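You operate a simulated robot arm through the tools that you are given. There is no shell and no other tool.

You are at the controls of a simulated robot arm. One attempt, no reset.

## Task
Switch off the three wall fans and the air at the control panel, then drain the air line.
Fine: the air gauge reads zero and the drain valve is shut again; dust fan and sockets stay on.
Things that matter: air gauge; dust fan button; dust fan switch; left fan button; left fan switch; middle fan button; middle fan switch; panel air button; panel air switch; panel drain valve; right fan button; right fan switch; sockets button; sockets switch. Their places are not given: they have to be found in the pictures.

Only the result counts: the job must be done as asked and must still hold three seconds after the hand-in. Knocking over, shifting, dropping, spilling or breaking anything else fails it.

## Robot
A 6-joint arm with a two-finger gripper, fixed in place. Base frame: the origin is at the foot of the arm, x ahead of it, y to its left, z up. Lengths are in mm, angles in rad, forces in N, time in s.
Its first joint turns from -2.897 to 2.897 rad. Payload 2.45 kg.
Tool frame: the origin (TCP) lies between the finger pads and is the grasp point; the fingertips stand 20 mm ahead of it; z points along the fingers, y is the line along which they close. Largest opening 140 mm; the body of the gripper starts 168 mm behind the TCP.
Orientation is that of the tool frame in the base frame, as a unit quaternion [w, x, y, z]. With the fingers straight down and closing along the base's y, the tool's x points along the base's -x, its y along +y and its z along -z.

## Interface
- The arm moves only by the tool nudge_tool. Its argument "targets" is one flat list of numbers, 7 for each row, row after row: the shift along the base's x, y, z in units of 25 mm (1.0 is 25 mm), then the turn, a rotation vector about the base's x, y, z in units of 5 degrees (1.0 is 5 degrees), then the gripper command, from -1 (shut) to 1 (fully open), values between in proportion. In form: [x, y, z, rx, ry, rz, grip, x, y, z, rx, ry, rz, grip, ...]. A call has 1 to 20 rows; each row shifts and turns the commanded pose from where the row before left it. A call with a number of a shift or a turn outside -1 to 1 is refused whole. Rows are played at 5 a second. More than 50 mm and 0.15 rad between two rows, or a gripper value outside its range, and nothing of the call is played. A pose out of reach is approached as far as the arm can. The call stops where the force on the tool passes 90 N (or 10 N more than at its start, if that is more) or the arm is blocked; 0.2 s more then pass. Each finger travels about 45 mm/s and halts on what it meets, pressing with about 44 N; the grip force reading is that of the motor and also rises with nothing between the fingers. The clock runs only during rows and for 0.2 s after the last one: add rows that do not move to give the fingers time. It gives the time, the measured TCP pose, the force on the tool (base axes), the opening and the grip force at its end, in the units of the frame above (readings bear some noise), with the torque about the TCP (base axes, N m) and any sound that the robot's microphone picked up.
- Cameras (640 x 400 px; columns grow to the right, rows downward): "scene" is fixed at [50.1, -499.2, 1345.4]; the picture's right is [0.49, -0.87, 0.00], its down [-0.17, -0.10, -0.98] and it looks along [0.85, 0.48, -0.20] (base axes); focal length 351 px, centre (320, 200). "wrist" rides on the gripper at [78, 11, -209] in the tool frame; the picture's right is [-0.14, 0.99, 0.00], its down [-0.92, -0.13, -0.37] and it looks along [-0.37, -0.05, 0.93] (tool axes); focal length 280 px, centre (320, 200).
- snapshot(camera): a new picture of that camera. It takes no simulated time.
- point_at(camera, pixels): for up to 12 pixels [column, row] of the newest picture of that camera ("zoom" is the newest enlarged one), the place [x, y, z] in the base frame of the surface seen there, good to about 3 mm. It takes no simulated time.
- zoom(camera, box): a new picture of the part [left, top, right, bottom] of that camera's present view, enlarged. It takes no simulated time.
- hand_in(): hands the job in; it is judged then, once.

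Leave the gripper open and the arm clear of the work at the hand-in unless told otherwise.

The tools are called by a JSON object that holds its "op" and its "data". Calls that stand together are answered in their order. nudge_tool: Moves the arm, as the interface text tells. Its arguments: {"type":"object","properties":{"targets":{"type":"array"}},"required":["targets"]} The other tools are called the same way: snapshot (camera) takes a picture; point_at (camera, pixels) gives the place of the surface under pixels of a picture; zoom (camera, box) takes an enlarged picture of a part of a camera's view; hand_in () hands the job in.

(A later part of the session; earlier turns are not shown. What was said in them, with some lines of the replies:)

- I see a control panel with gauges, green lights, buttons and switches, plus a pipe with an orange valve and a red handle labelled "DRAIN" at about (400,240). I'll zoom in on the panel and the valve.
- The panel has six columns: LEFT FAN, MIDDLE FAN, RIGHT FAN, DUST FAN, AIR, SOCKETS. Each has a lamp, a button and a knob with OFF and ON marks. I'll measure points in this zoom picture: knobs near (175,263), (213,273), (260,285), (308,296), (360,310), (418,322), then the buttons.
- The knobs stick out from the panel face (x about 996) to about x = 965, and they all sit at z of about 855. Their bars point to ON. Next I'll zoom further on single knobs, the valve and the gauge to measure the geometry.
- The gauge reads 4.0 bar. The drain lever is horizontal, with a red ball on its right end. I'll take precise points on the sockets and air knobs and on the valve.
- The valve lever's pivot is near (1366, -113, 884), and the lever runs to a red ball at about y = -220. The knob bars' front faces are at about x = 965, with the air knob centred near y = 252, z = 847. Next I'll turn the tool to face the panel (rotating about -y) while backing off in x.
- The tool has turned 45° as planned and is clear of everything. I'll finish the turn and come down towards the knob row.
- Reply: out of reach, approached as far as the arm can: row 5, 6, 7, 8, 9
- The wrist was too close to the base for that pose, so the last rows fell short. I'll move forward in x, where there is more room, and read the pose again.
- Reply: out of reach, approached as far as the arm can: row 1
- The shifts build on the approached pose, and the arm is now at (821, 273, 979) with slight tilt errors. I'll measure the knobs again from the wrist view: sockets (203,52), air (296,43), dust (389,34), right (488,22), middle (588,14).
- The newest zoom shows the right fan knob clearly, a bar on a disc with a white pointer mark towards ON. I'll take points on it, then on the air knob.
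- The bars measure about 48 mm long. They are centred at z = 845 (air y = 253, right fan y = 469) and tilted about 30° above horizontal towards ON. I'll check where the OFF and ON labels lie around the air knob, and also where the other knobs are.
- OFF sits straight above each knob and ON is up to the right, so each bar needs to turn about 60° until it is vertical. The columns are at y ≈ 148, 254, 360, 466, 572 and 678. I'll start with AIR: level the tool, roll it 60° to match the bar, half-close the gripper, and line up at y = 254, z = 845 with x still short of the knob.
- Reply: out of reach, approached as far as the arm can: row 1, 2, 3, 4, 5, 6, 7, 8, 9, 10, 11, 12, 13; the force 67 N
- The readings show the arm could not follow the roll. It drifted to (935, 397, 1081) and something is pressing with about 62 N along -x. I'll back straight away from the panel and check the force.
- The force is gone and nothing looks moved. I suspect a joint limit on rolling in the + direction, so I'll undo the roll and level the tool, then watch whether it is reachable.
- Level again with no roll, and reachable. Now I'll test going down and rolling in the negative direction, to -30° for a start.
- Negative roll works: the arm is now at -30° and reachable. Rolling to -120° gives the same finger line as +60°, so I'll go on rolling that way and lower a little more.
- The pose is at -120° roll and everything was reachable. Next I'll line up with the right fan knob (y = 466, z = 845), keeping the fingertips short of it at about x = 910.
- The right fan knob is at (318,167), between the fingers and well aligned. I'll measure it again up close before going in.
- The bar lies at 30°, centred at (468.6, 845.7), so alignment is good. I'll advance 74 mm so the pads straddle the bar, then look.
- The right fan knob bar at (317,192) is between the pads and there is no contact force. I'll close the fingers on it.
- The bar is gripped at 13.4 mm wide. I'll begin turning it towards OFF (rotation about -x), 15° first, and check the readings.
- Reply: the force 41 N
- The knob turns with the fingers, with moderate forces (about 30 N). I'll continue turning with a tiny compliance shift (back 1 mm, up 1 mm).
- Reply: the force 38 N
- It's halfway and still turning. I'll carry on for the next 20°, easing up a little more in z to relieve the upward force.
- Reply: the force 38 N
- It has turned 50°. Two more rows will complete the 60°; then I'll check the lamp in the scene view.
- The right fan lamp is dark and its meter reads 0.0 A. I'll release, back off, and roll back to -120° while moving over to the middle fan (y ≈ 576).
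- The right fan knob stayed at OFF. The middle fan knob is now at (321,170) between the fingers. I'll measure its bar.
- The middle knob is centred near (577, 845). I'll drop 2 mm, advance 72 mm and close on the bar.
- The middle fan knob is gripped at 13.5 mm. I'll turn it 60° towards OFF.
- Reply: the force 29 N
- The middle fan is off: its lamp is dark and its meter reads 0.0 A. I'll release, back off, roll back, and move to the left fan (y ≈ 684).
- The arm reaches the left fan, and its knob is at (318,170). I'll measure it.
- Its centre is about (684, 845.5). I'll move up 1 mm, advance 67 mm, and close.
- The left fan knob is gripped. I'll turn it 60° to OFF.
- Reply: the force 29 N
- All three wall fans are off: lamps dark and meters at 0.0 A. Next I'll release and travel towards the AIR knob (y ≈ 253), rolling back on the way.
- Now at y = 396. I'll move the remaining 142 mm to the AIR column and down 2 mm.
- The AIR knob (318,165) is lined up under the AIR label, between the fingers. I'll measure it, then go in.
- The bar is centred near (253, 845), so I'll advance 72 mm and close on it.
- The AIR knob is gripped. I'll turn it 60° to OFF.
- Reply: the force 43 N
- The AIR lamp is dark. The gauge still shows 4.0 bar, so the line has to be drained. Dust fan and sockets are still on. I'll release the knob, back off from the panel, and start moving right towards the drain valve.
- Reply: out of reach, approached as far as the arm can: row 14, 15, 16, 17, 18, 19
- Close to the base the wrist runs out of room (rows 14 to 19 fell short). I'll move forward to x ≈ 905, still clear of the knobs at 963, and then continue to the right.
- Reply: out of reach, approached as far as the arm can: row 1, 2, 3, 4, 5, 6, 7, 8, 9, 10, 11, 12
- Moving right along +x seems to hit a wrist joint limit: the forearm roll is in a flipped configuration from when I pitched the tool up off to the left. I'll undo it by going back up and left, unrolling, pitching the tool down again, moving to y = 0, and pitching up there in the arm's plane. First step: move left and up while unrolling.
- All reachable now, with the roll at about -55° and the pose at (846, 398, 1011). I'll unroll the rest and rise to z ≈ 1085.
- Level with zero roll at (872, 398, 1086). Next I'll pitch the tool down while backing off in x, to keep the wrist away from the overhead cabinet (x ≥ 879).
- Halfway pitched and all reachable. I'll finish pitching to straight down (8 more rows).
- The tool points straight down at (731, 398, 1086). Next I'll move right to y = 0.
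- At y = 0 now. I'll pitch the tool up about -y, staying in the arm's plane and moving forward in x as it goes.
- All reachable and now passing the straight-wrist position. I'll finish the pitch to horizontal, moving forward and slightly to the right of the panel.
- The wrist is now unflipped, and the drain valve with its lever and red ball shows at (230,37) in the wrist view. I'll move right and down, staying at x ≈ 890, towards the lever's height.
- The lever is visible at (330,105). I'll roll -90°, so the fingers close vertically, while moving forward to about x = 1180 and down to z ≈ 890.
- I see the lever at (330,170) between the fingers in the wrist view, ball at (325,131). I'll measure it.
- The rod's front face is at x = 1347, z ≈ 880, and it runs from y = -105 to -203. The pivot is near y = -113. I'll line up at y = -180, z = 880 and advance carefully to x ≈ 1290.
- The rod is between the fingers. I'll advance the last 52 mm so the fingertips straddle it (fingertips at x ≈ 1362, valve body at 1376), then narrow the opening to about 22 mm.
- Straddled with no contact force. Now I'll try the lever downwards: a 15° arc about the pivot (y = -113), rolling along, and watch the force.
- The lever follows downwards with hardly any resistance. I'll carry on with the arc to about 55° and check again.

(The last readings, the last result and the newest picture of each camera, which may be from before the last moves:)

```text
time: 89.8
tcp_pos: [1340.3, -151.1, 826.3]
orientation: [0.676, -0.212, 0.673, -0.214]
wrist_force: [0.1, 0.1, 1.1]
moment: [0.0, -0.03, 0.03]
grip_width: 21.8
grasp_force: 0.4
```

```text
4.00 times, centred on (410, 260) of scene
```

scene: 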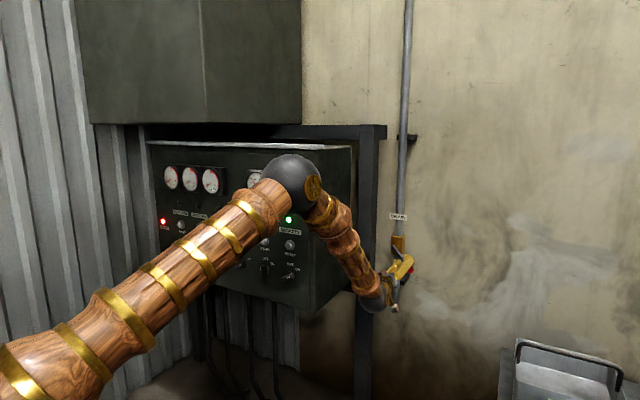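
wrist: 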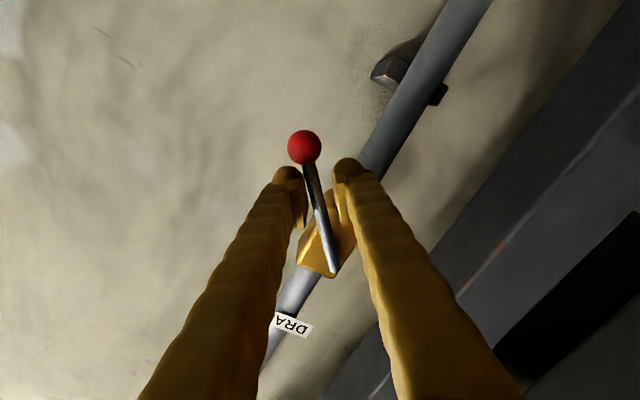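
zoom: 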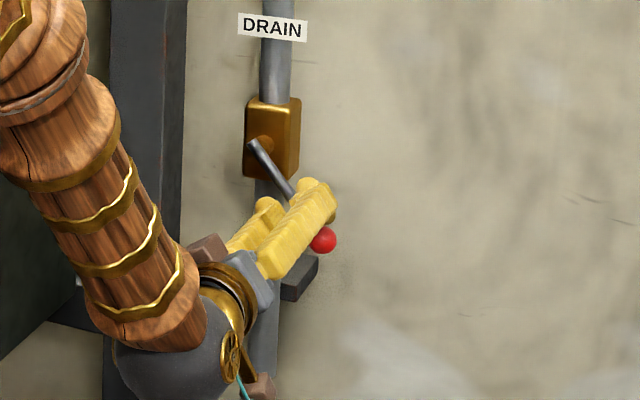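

The lever is at about 50° and moving freely. I'll continue the arc to 90°.

{"op": "nudge_tool", "data": {"targets": [0, 0.197, -0.126, 1, 0, 0, -0.69, 0, 0.208, -0.108, 1, 0, 0, -0.69, 0, 0.216, -0.09, 1, 0, 0, -0.69, 0, 0.223, -0.07, 1, 0, 0, -0.69, 0, 0.228, -0.051, 1, 0, 0, -0.69, 0, 0.232, -0.031, 1, 0, 0, -0.69, 0, 0.234, -0.01, 1, 0, 0, -0.69]}}

{"op": "snapshot", "data": {"camera": "wrist"}}

{"op": "snapshot", "data": {"camera": "scene"}}

{"op": "zoom", "data": {"camera": "scene", "box": [230, 150, 330, 220]}}

{"op": "zoom", "data": {"camera": "scene", "box": [370, 210, 450, 310]}}

```text
time: 91.4
tcp_pos: [1343.3, -112.1, 813.8]
orientation: [0.708, 0.0, 0.706, -0.001]
wrist_force: [0.1, -1.5, 0.9]
moment: [0.0, -0.04, 0.01]
grip_width: 21.6
grasp_force: 0.5
```

```text
taken
```

wrist: 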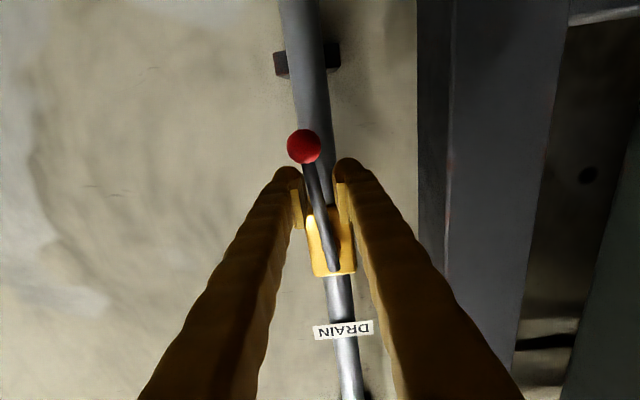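

```text
taken
```

scene: 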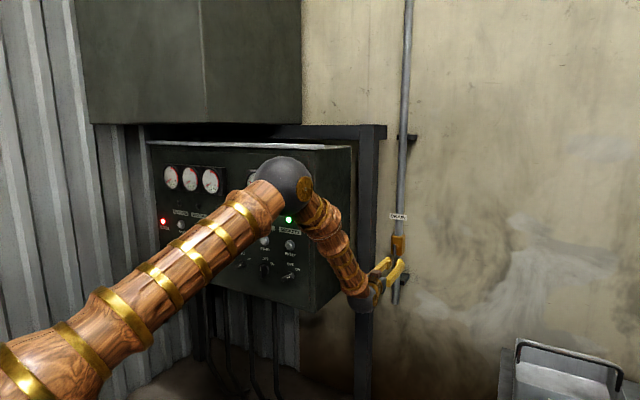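

```text
5.71 times, centred on (280, 185) of scene
```

zoom: 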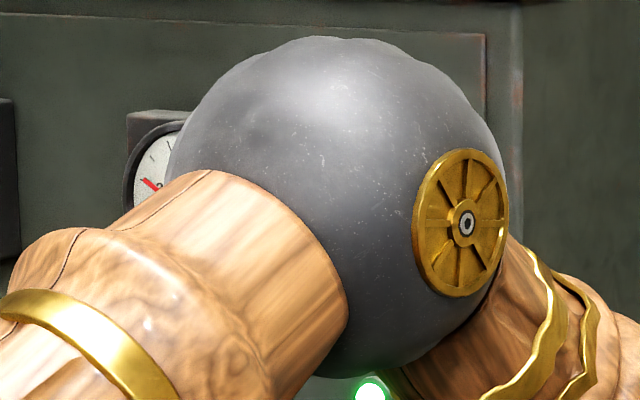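

```text
4.00 times, centred on (410, 260) of scene
```

zoom: 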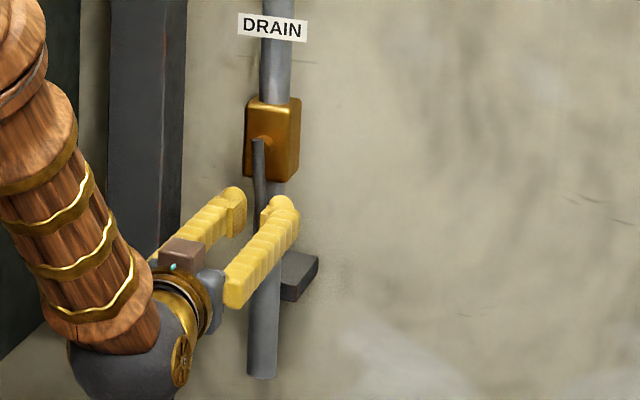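

The lever is almost straight down and a sliver of the gauge needle at (150,183) shows it falling. I'll add one last 5° of arc and then wait for the pressure to bleed off.

{"op": "nudge_tool", "data": {"targets": [0, 0.23, 0.01, 0, 0, 0, -0.69, 0, 0, 0, 0, 0, 0, -0.69, 0, 0, 0, 0, 0, 0, -0.69, 0, 0, 0, 0, 0, 0, -0.69, 0, 0, 0, 0, 0, 0, -0.69, 0, 0, 0, 0, 0, 0, -0.69, 0, 0, 0, 0, 0, 0, -0.69, 0, 0, 0, 0, 0, 0, -0.69, 0, 0, 0, 0, 0, 0, -0.69, 0, 0, 0, 0, 0, 0, -0.69, 0, 0, 0, 0, 0, 0, -0.69, 0, 0, 0, 0, 0, 0, -0.69, 0, 0, 0, 0, 0, 0, -0.69, 0, 0, 0, 0, 0, 0, -0.69, 0, 0, 0, 0, 0, 0, -0.69]}}

{"op": "zoom", "data": {"camera": "scene", "box": [230, 150, 330, 220]}}

{"op": "snapshot", "data": {"camera": "wrist"}}

```text
time: 94.6
tcp_pos: [1341.2, -105.7, 814.1]
orientation: [0.708, -0.001, 0.706, -0.001]
wrist_force: [-0.2, 0.5, 0.3]
moment: [0.03, 0.0, 0.01]
grip_width: 21.8
grasp_force: 0.1
```

```text
5.71 times, centred on (280, 185) of scene
```

zoom: 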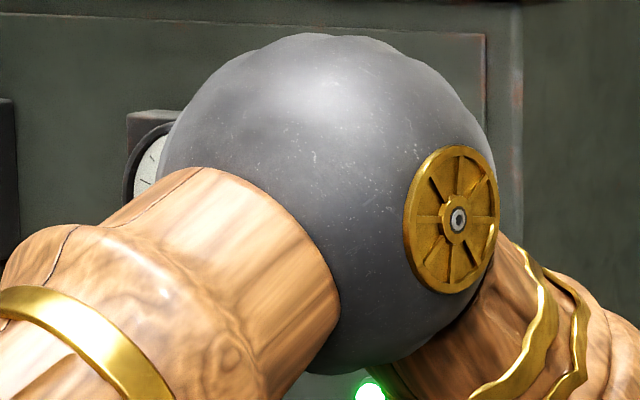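

```text
taken
```

wrist: 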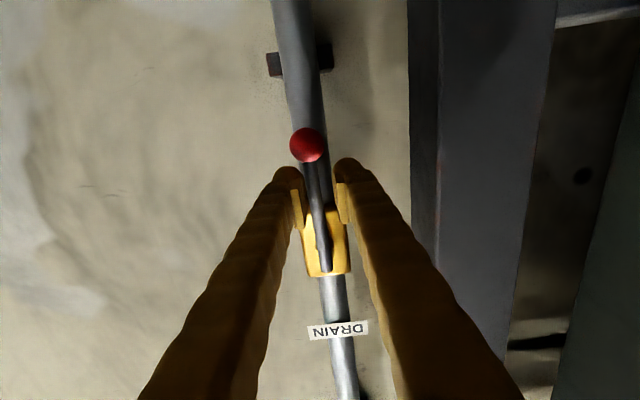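

The needle has passed out of the visible sliver towards zero. The elbow hides the rest of the gauge, so I'll wait a few more seconds with the valve open to be sure.

{"op": "nudge_tool", "data": {"targets": [0, 0, 0, 0, 0, 0, -0.69, 0, 0, 0, 0, 0, 0, -0.69, 0, 0, 0, 0, 0, 0, -0.69, 0, 0, 0, 0, 0, 0, -0.69, 0, 0, 0, 0, 0, 0, -0.69, 0, 0, 0, 0, 0, 0, -0.69, 0, 0, 0, 0, 0, 0, -0.69, 0, 0, 0, 0, 0, 0, -0.69, 0, 0, 0, 0, 0, 0, -0.69, 0, 0, 0, 0, 0, 0, -0.69, 0, 0, 0, 0, 0, 0, -0.69, 0, 0, 0, 0, 0, 0, -0.69, 0, 0, 0, 0, 0, 0, -0.69, 0, 0, 0, 0, 0, 0, -0.69, 0, 0, 0, 0, 0, 0, -0.69, 0, 0, 0, 0, 0, 0, -0.69, 0, 0, 0, 0, 0, 0, -0.69, 0, 0, 0, 0, 0, 0, -0.69, 0, 0, 0, 0, 0, 0, -0.69, 0, 0, 0, 0, 0, 0, -0.69]}}

{"op": "zoom", "data": {"camera": "scene", "box": [240, 165, 280, 205]}}

```text
time: 98.8
tcp_pos: [1341.5, -106.0, 813.0]
orientation: [0.708, 0.001, 0.706, -0.003]
wrist_force: [0.4, -0.4, -0.2]
moment: [0.03, 0.02, -0.01]
grip_width: 21.8
grasp_force: 0.0
```

```text
10.00 times, centred on (260, 185) of scene
```

zoom: 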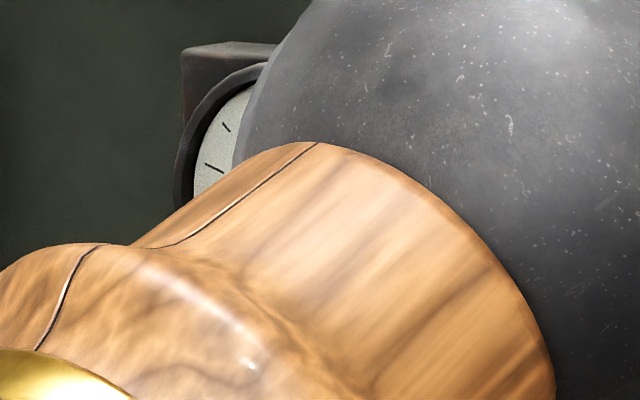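

No needle is showing near 2 any more. I'll wait another 4 s to be safe, then check.

{"op": "nudge_tool", "data": {"targets": [0, 0, 0, 0, 0, 0, -0.69, 0, 0, 0, 0, 0, 0, -0.69, 0, 0, 0, 0, 0, 0, -0.69, 0, 0, 0, 0, 0, 0, -0.69, 0, 0, 0, 0, 0, 0, -0.69, 0, 0, 0, 0, 0, 0, -0.69, 0, 0, 0, 0, 0, 0, -0.69, 0, 0, 0, 0, 0, 0, -0.69, 0, 0, 0, 0, 0, 0, -0.69, 0, 0, 0, 0, 0, 0, -0.69, 0, 0, 0, 0, 0, 0, -0.69, 0, 0, 0, 0, 0, 0, -0.69, 0, 0, 0, 0, 0, 0, -0.69, 0, 0, 0, 0, 0, 0, -0.69, 0, 0, 0, 0, 0, 0, -0.69, 0, 0, 0, 0, 0, 0, -0.69, 0, 0, 0, 0, 0, 0, -0.69, 0, 0, 0, 0, 0, 0, -0.69, 0, 0, 0, 0, 0, 0, -0.69, 0, 0, 0, 0, 0, 0, -0.69]}}

{"op": "zoom", "data": {"camera": "wrist", "box": [264, 120, 392, 290]}}

```text
time: 103.0
tcp_pos: [1342.4, -105.7, 812.4]
orientation: [0.708, 0.001, 0.706, -0.002]
wrist_force: [-0.6, -0.2, 0.0]
moment: [-0.03, 0.0, 0.02]
grip_width: 21.5
grasp_force: 0.1
```

```text
2.35 times, centred on (328, 205) of wrist
```

zoom: 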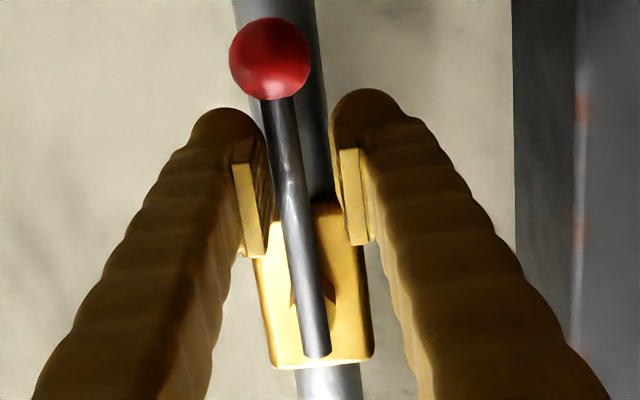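

The lever is straight down, so the valve is fully open, and it has been venting for over 10 s. I'll close it by retracing the arc upwards, first half now.

{"op": "nudge_tool", "data": {"targets": [0, -0.23, 0, 0, 0, 0, -0.69, 0, -0.234, 0.01, -1, 0, 0, -0.69, 0, -0.232, 0.031, -1, 0, 0, -0.69, 0, -0.228, 0.051, -1, 0, 0, -0.69, 0, -0.223, 0.07, -1, 0, 0, -0.69, 0, -0.216, 0.09, -1, 0, 0, -0.69, 0, -0.208, 0.108, -1, 0, 0, -0.69, 0, -0.197, 0.126, -1, 0, 0, -0.69, 0, -0.186, 0.142, -1, 0, 0, -0.69, 0, -0.172, 0.158, -1, 0, 0, -0.69, 0, -0.158, 0.172, -1, 0, 0, -0.69]}}

{"op": "snapshot", "data": {"camera": "wrist"}}

{"op": "zoom", "data": {"camera": "scene", "box": [370, 210, 450, 310]}}

```text
time: 105.4
tcp_pos: [1341.8, -164.5, 838.1]
orientation: [0.642, -0.299, 0.639, -0.3]
wrist_force: [0.1, -0.2, -1.0]
moment: [0.01, -0.03, 0.01]
grip_width: 22.5
grasp_force: 1.0
```

```text
taken
```

wrist: 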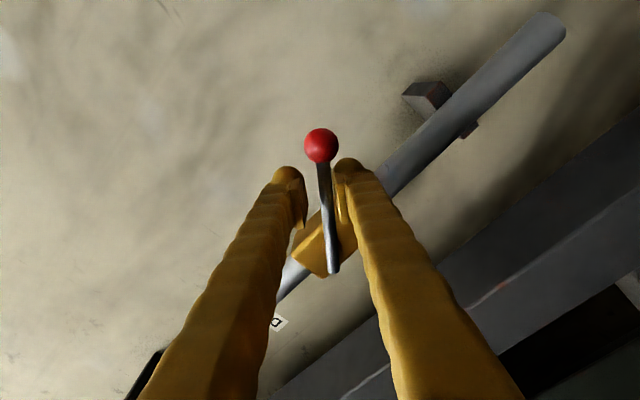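

```text
4.00 times, centred on (410, 260) of scene
```

zoom: 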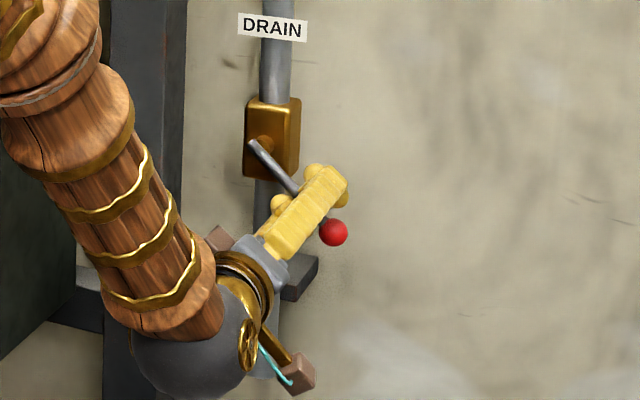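

The lever is following back up, about halfway. I'll carry on with the second half of the arc to horizontal.

{"op": "nudge_tool", "data": {"targets": [0, -0.142, 0.186, -1, 0, 0, -0.69, 0, -0.126, 0.197, -1, 0, 0, -0.69, 0, -0.108, 0.208, -1, 0, 0, -0.69, 0, -0.09, 0.216, -1, 0, 0, -0.69, 0, -0.07, 0.223, -1, 0, 0, -0.69, 0, -0.05, 0.228, -1, 0, 0, -0.69, 0, -0.03, 0.232, -1, 0, 0, -0.69, 0, -0.01, 0.233, -1, 0, 0, -0.69, 0, 0, 0, 0, 0, 0, -0.69]}}

{"op": "snapshot", "data": {"camera": "wrist"}}

{"op": "zoom", "data": {"camera": "scene", "box": [370, 210, 450, 310]}}

```text
time: 107.4
tcp_pos: [1341.8, -180.0, 881.4]
orientation: [0.501, -0.501, 0.497, -0.501]
wrist_force: [0.2, 0.4, -1.0]
moment: [-0.02, -0.04, -0.02]
grip_width: 22.4
grasp_force: 0.4
```

```text
taken
```

wrist: 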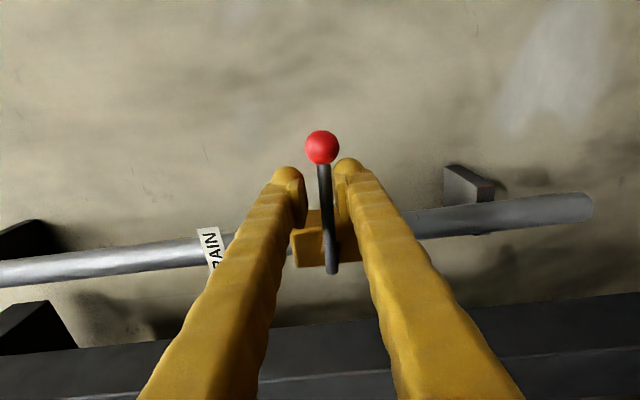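

```text
4.00 times, centred on (410, 260) of scene
```

zoom: 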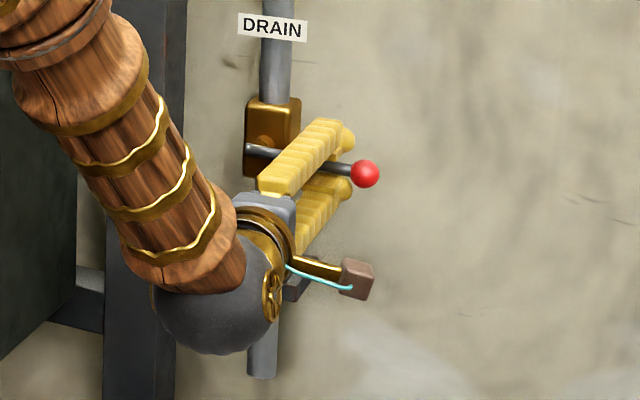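

The lever is nearly horizontal: the ball is at (321,147), against (316,149) when shut. I'll push up gently, about 6 mm more, until it meets its stop.

{"op": "nudge_tool", "data": {"targets": [0, 0, 0.1, 0, 0, 0, -0.69, 0, 0, 0.08, 0, 0, 0, -0.69, 0, 0, 0.06, 0, 0, 0, -0.69, 0, 0, 0, 0, 0, 0, -0.69]}}

{"op": "snapshot", "data": {"camera": "wrist"}}

{"op": "zoom", "data": {"camera": "scene", "box": [380, 220, 436, 255]}}

```text
time: 108.4
tcp_pos: [1340.7, -179.7, 886.5]
orientation: [-0.501, 0.501, -0.498, 0.5]
wrist_force: [-0.7, 1.7, -4.9]
moment: [0.1, 0.05, 0.05]
grip_width: 24.7
grasp_force: 2.4
```

```text
taken
```

wrist: 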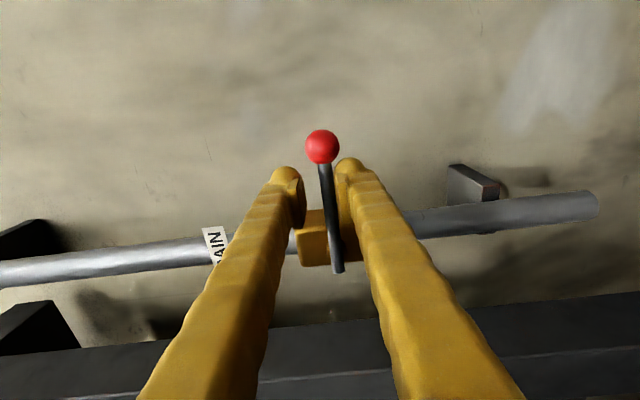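

```text
11.43 times, centred on (408, 238) of scene
```

zoom: 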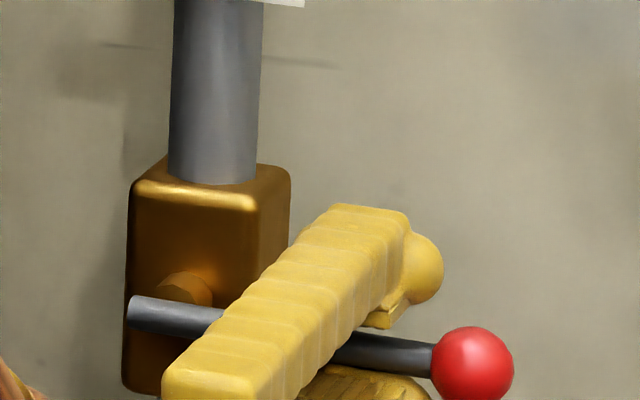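

The lever is back exactly where it was at the start (rod end at (135,312), ball at (473,366)), and it is resting against its stop with a light 5 N. I'll open the fingers and withdraw straight back.

{"op": "nudge_tool", "data": {"targets": [0, 0, -0.05, 0, 0, 0, -0.5, 0, 0, -0.1, 0, 0, 0, -0.2, 0, 0, 0, 0, 0, 0, 0, 0, 0, 0, 0, 0, 0, 0, -0.8, 0, 0, 0, 0, 0, 0, -1, 0, 0, 0, 0, 0, 0, -1, 0, 0, 0, 0, 0, 0, -1, 0, 0, 0, 0, 0, 0, -1, 0, 0, 0, 0, 0, 0, -1, 0, 0, 0, 0, 0, 0, -1, 0, 0, 0, 0, 0, 0, -1, 0, 0, 0, 0, 0, 0, -1, 0, 0, 0, 0, 0, 0, -1, 0, 0, 0, 0, 0, 0, -1, 0, 0, 0, 0, 0, 0, -1, 0, 0, 0, 0, 0, 0, -1, 0, 0, 0, 0, 0, 0, -1, 0, 0, 0, 0, 0, 0, -1, 0, 0, 0, 0, 0, 0]}}

{"op": "snapshot", "data": {"camera": "scene"}}

{"op": "snapshot", "data": {"camera": "wrist"}}

```text
time: 112.4
tcp_pos: [973.2, -179.4, 883.9]
orientation: [0.501, -0.5, 0.498, -0.5]
wrist_force: [0.2, -1.1, -0.1]
moment: [0.0, -0.02, 0.0]
grip_width: 69.9
grasp_force: 0.2
```

```text
taken
```

scene: 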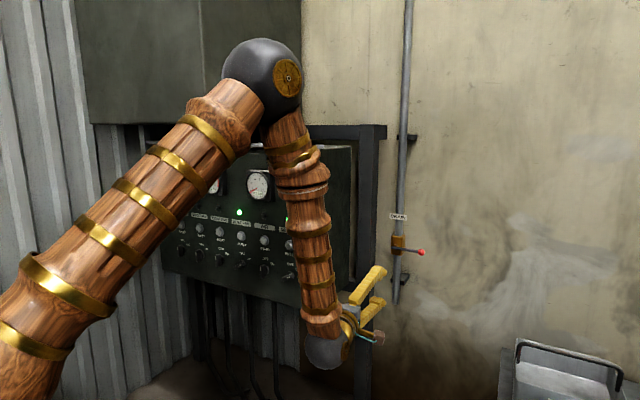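

```text
taken
```

wrist: 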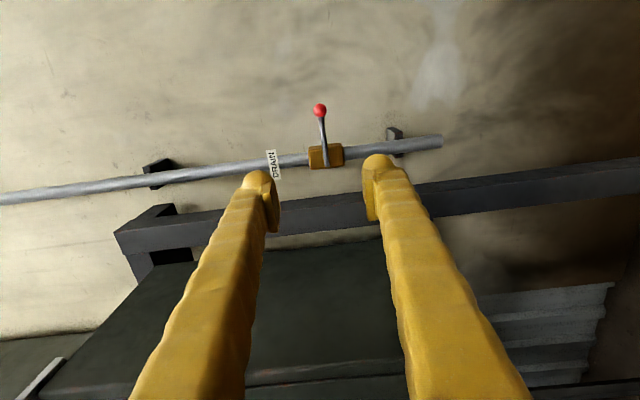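

The valve lever is horizontal and the gauge is visible again at (259,185). I'll zoom in on the gauge, the panel and the valve.

{"op": "zoom", "data": {"camera": "scene", "box": [240, 165, 280, 205]}}

{"op": "zoom", "data": {"camera": "scene", "box": [145, 155, 305, 285]}}

{"op": "zoom", "data": {"camera": "scene", "box": [380, 220, 436, 255]}}

```text
10.00 times, centred on (260, 185) of scene
```

zoom: 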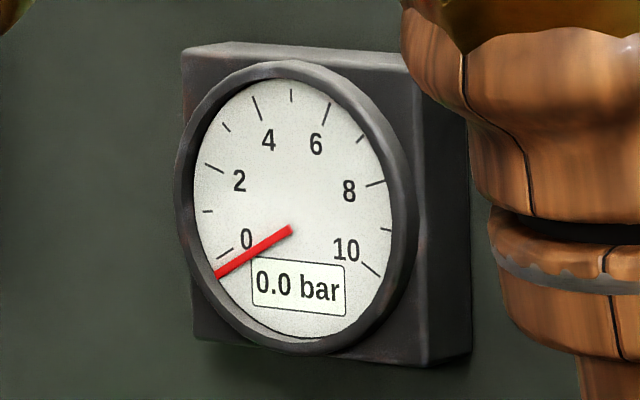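

```text
3.08 times, centred on (225, 220) of scene
```

zoom: 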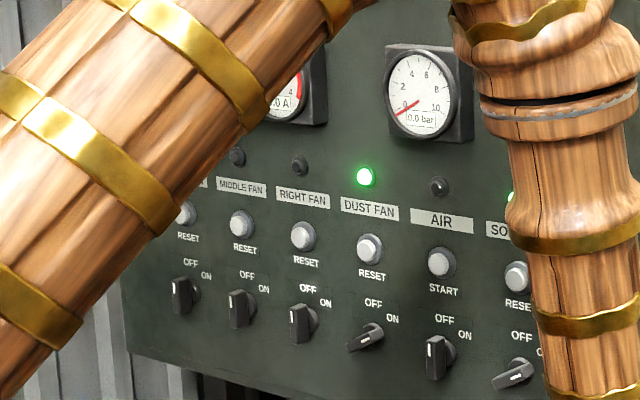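

```text
11.43 times, centred on (408, 238) of scene
```

zoom: 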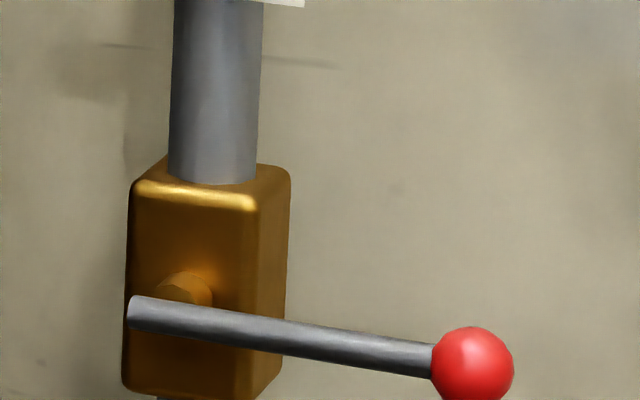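

The gauge reads 0.0 bar, the drain lever is back at shut, the four knobs are at OFF, and dust fan and sockets are still lit. I'll open the gripper fully, wait a moment, and check once more.

{"op": "nudge_tool", "data": {"targets": [0, -0.8, 0, 0, 0, 0, 1, 0, -0.8, 0, 0, 0, 0, 1, 0, -0.8, 0, 0, 0, 0, 1, 0, -0.8, 0, 0, 0, 0, 1, 0, 0, 0, 0, 0, 0, 1, 0, 0, 0, 0, 0, 0, 1, 0, 0, 0, 0, 0, 0, 1, 0, 0, 0, 0, 0, 0, 1]}}

{"op": "snapshot", "data": {"camera": "scene"}}

{"op": "zoom", "data": {"camera": "scene", "box": [200, 155, 360, 285]}}

```text
time: 114.2
tcp_pos: [971.4, -260.4, 883.8]
orientation: [0.501, -0.5, 0.498, -0.5]
wrist_force: [0.1, -1.0, -0.1]
moment: [-0.01, 0.0, 0.01]
grip_width: 139.8
grasp_force: 0.2
```

```text
taken
```

scene: 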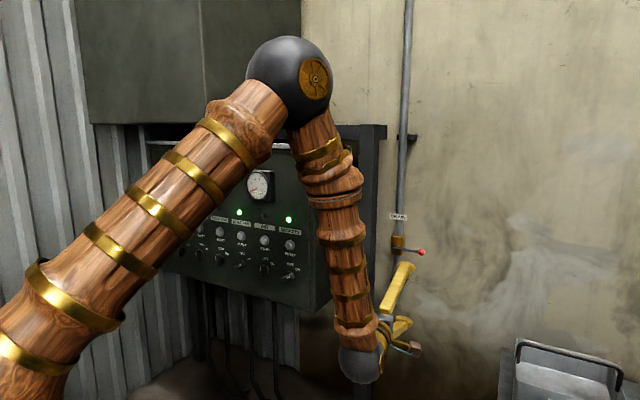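

```text
3.08 times, centred on (280, 220) of scene
```

zoom: 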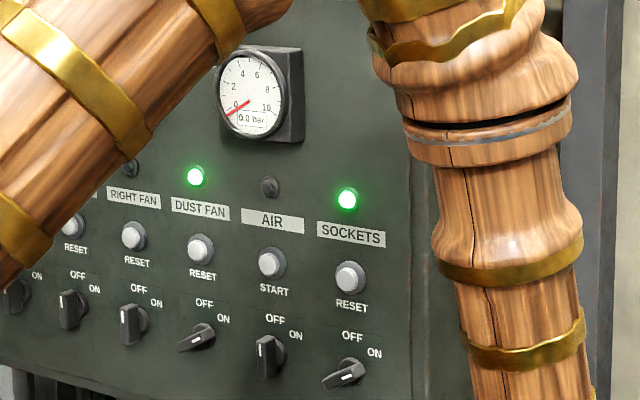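

The final check is good: the gauge is at 0.0 bar, DUST FAN and SOCKETS are lit, AIR and the fans are off, the drain lever is shut, and the gripper is open and clear of the work. I'm handing in the job.

{"op": "hand_in", "data": {}}

```text
The job is handed in.
```

The job is done and handed in: the three wall fans and the air are off, and the air line is drained.

- **Fans and air:** all four knobs are at OFF. The four lamps are dark, and each fan's meter dropped to 0.0 A.
- **Air line:** the gauge reads 0.0 bar. The drain lever is back against its stop, where it was at the start.
- **Left on:** dust fan and sockets are still lit, and I never touched their knobs or buttons.

Early on, the arm hit a joint limit and the fingers pressed against the front of the panel with about 62 N. I backed off at once and saw nothing moved or damaged.

The gripper is open and the arm is clear of the panel and the valve.
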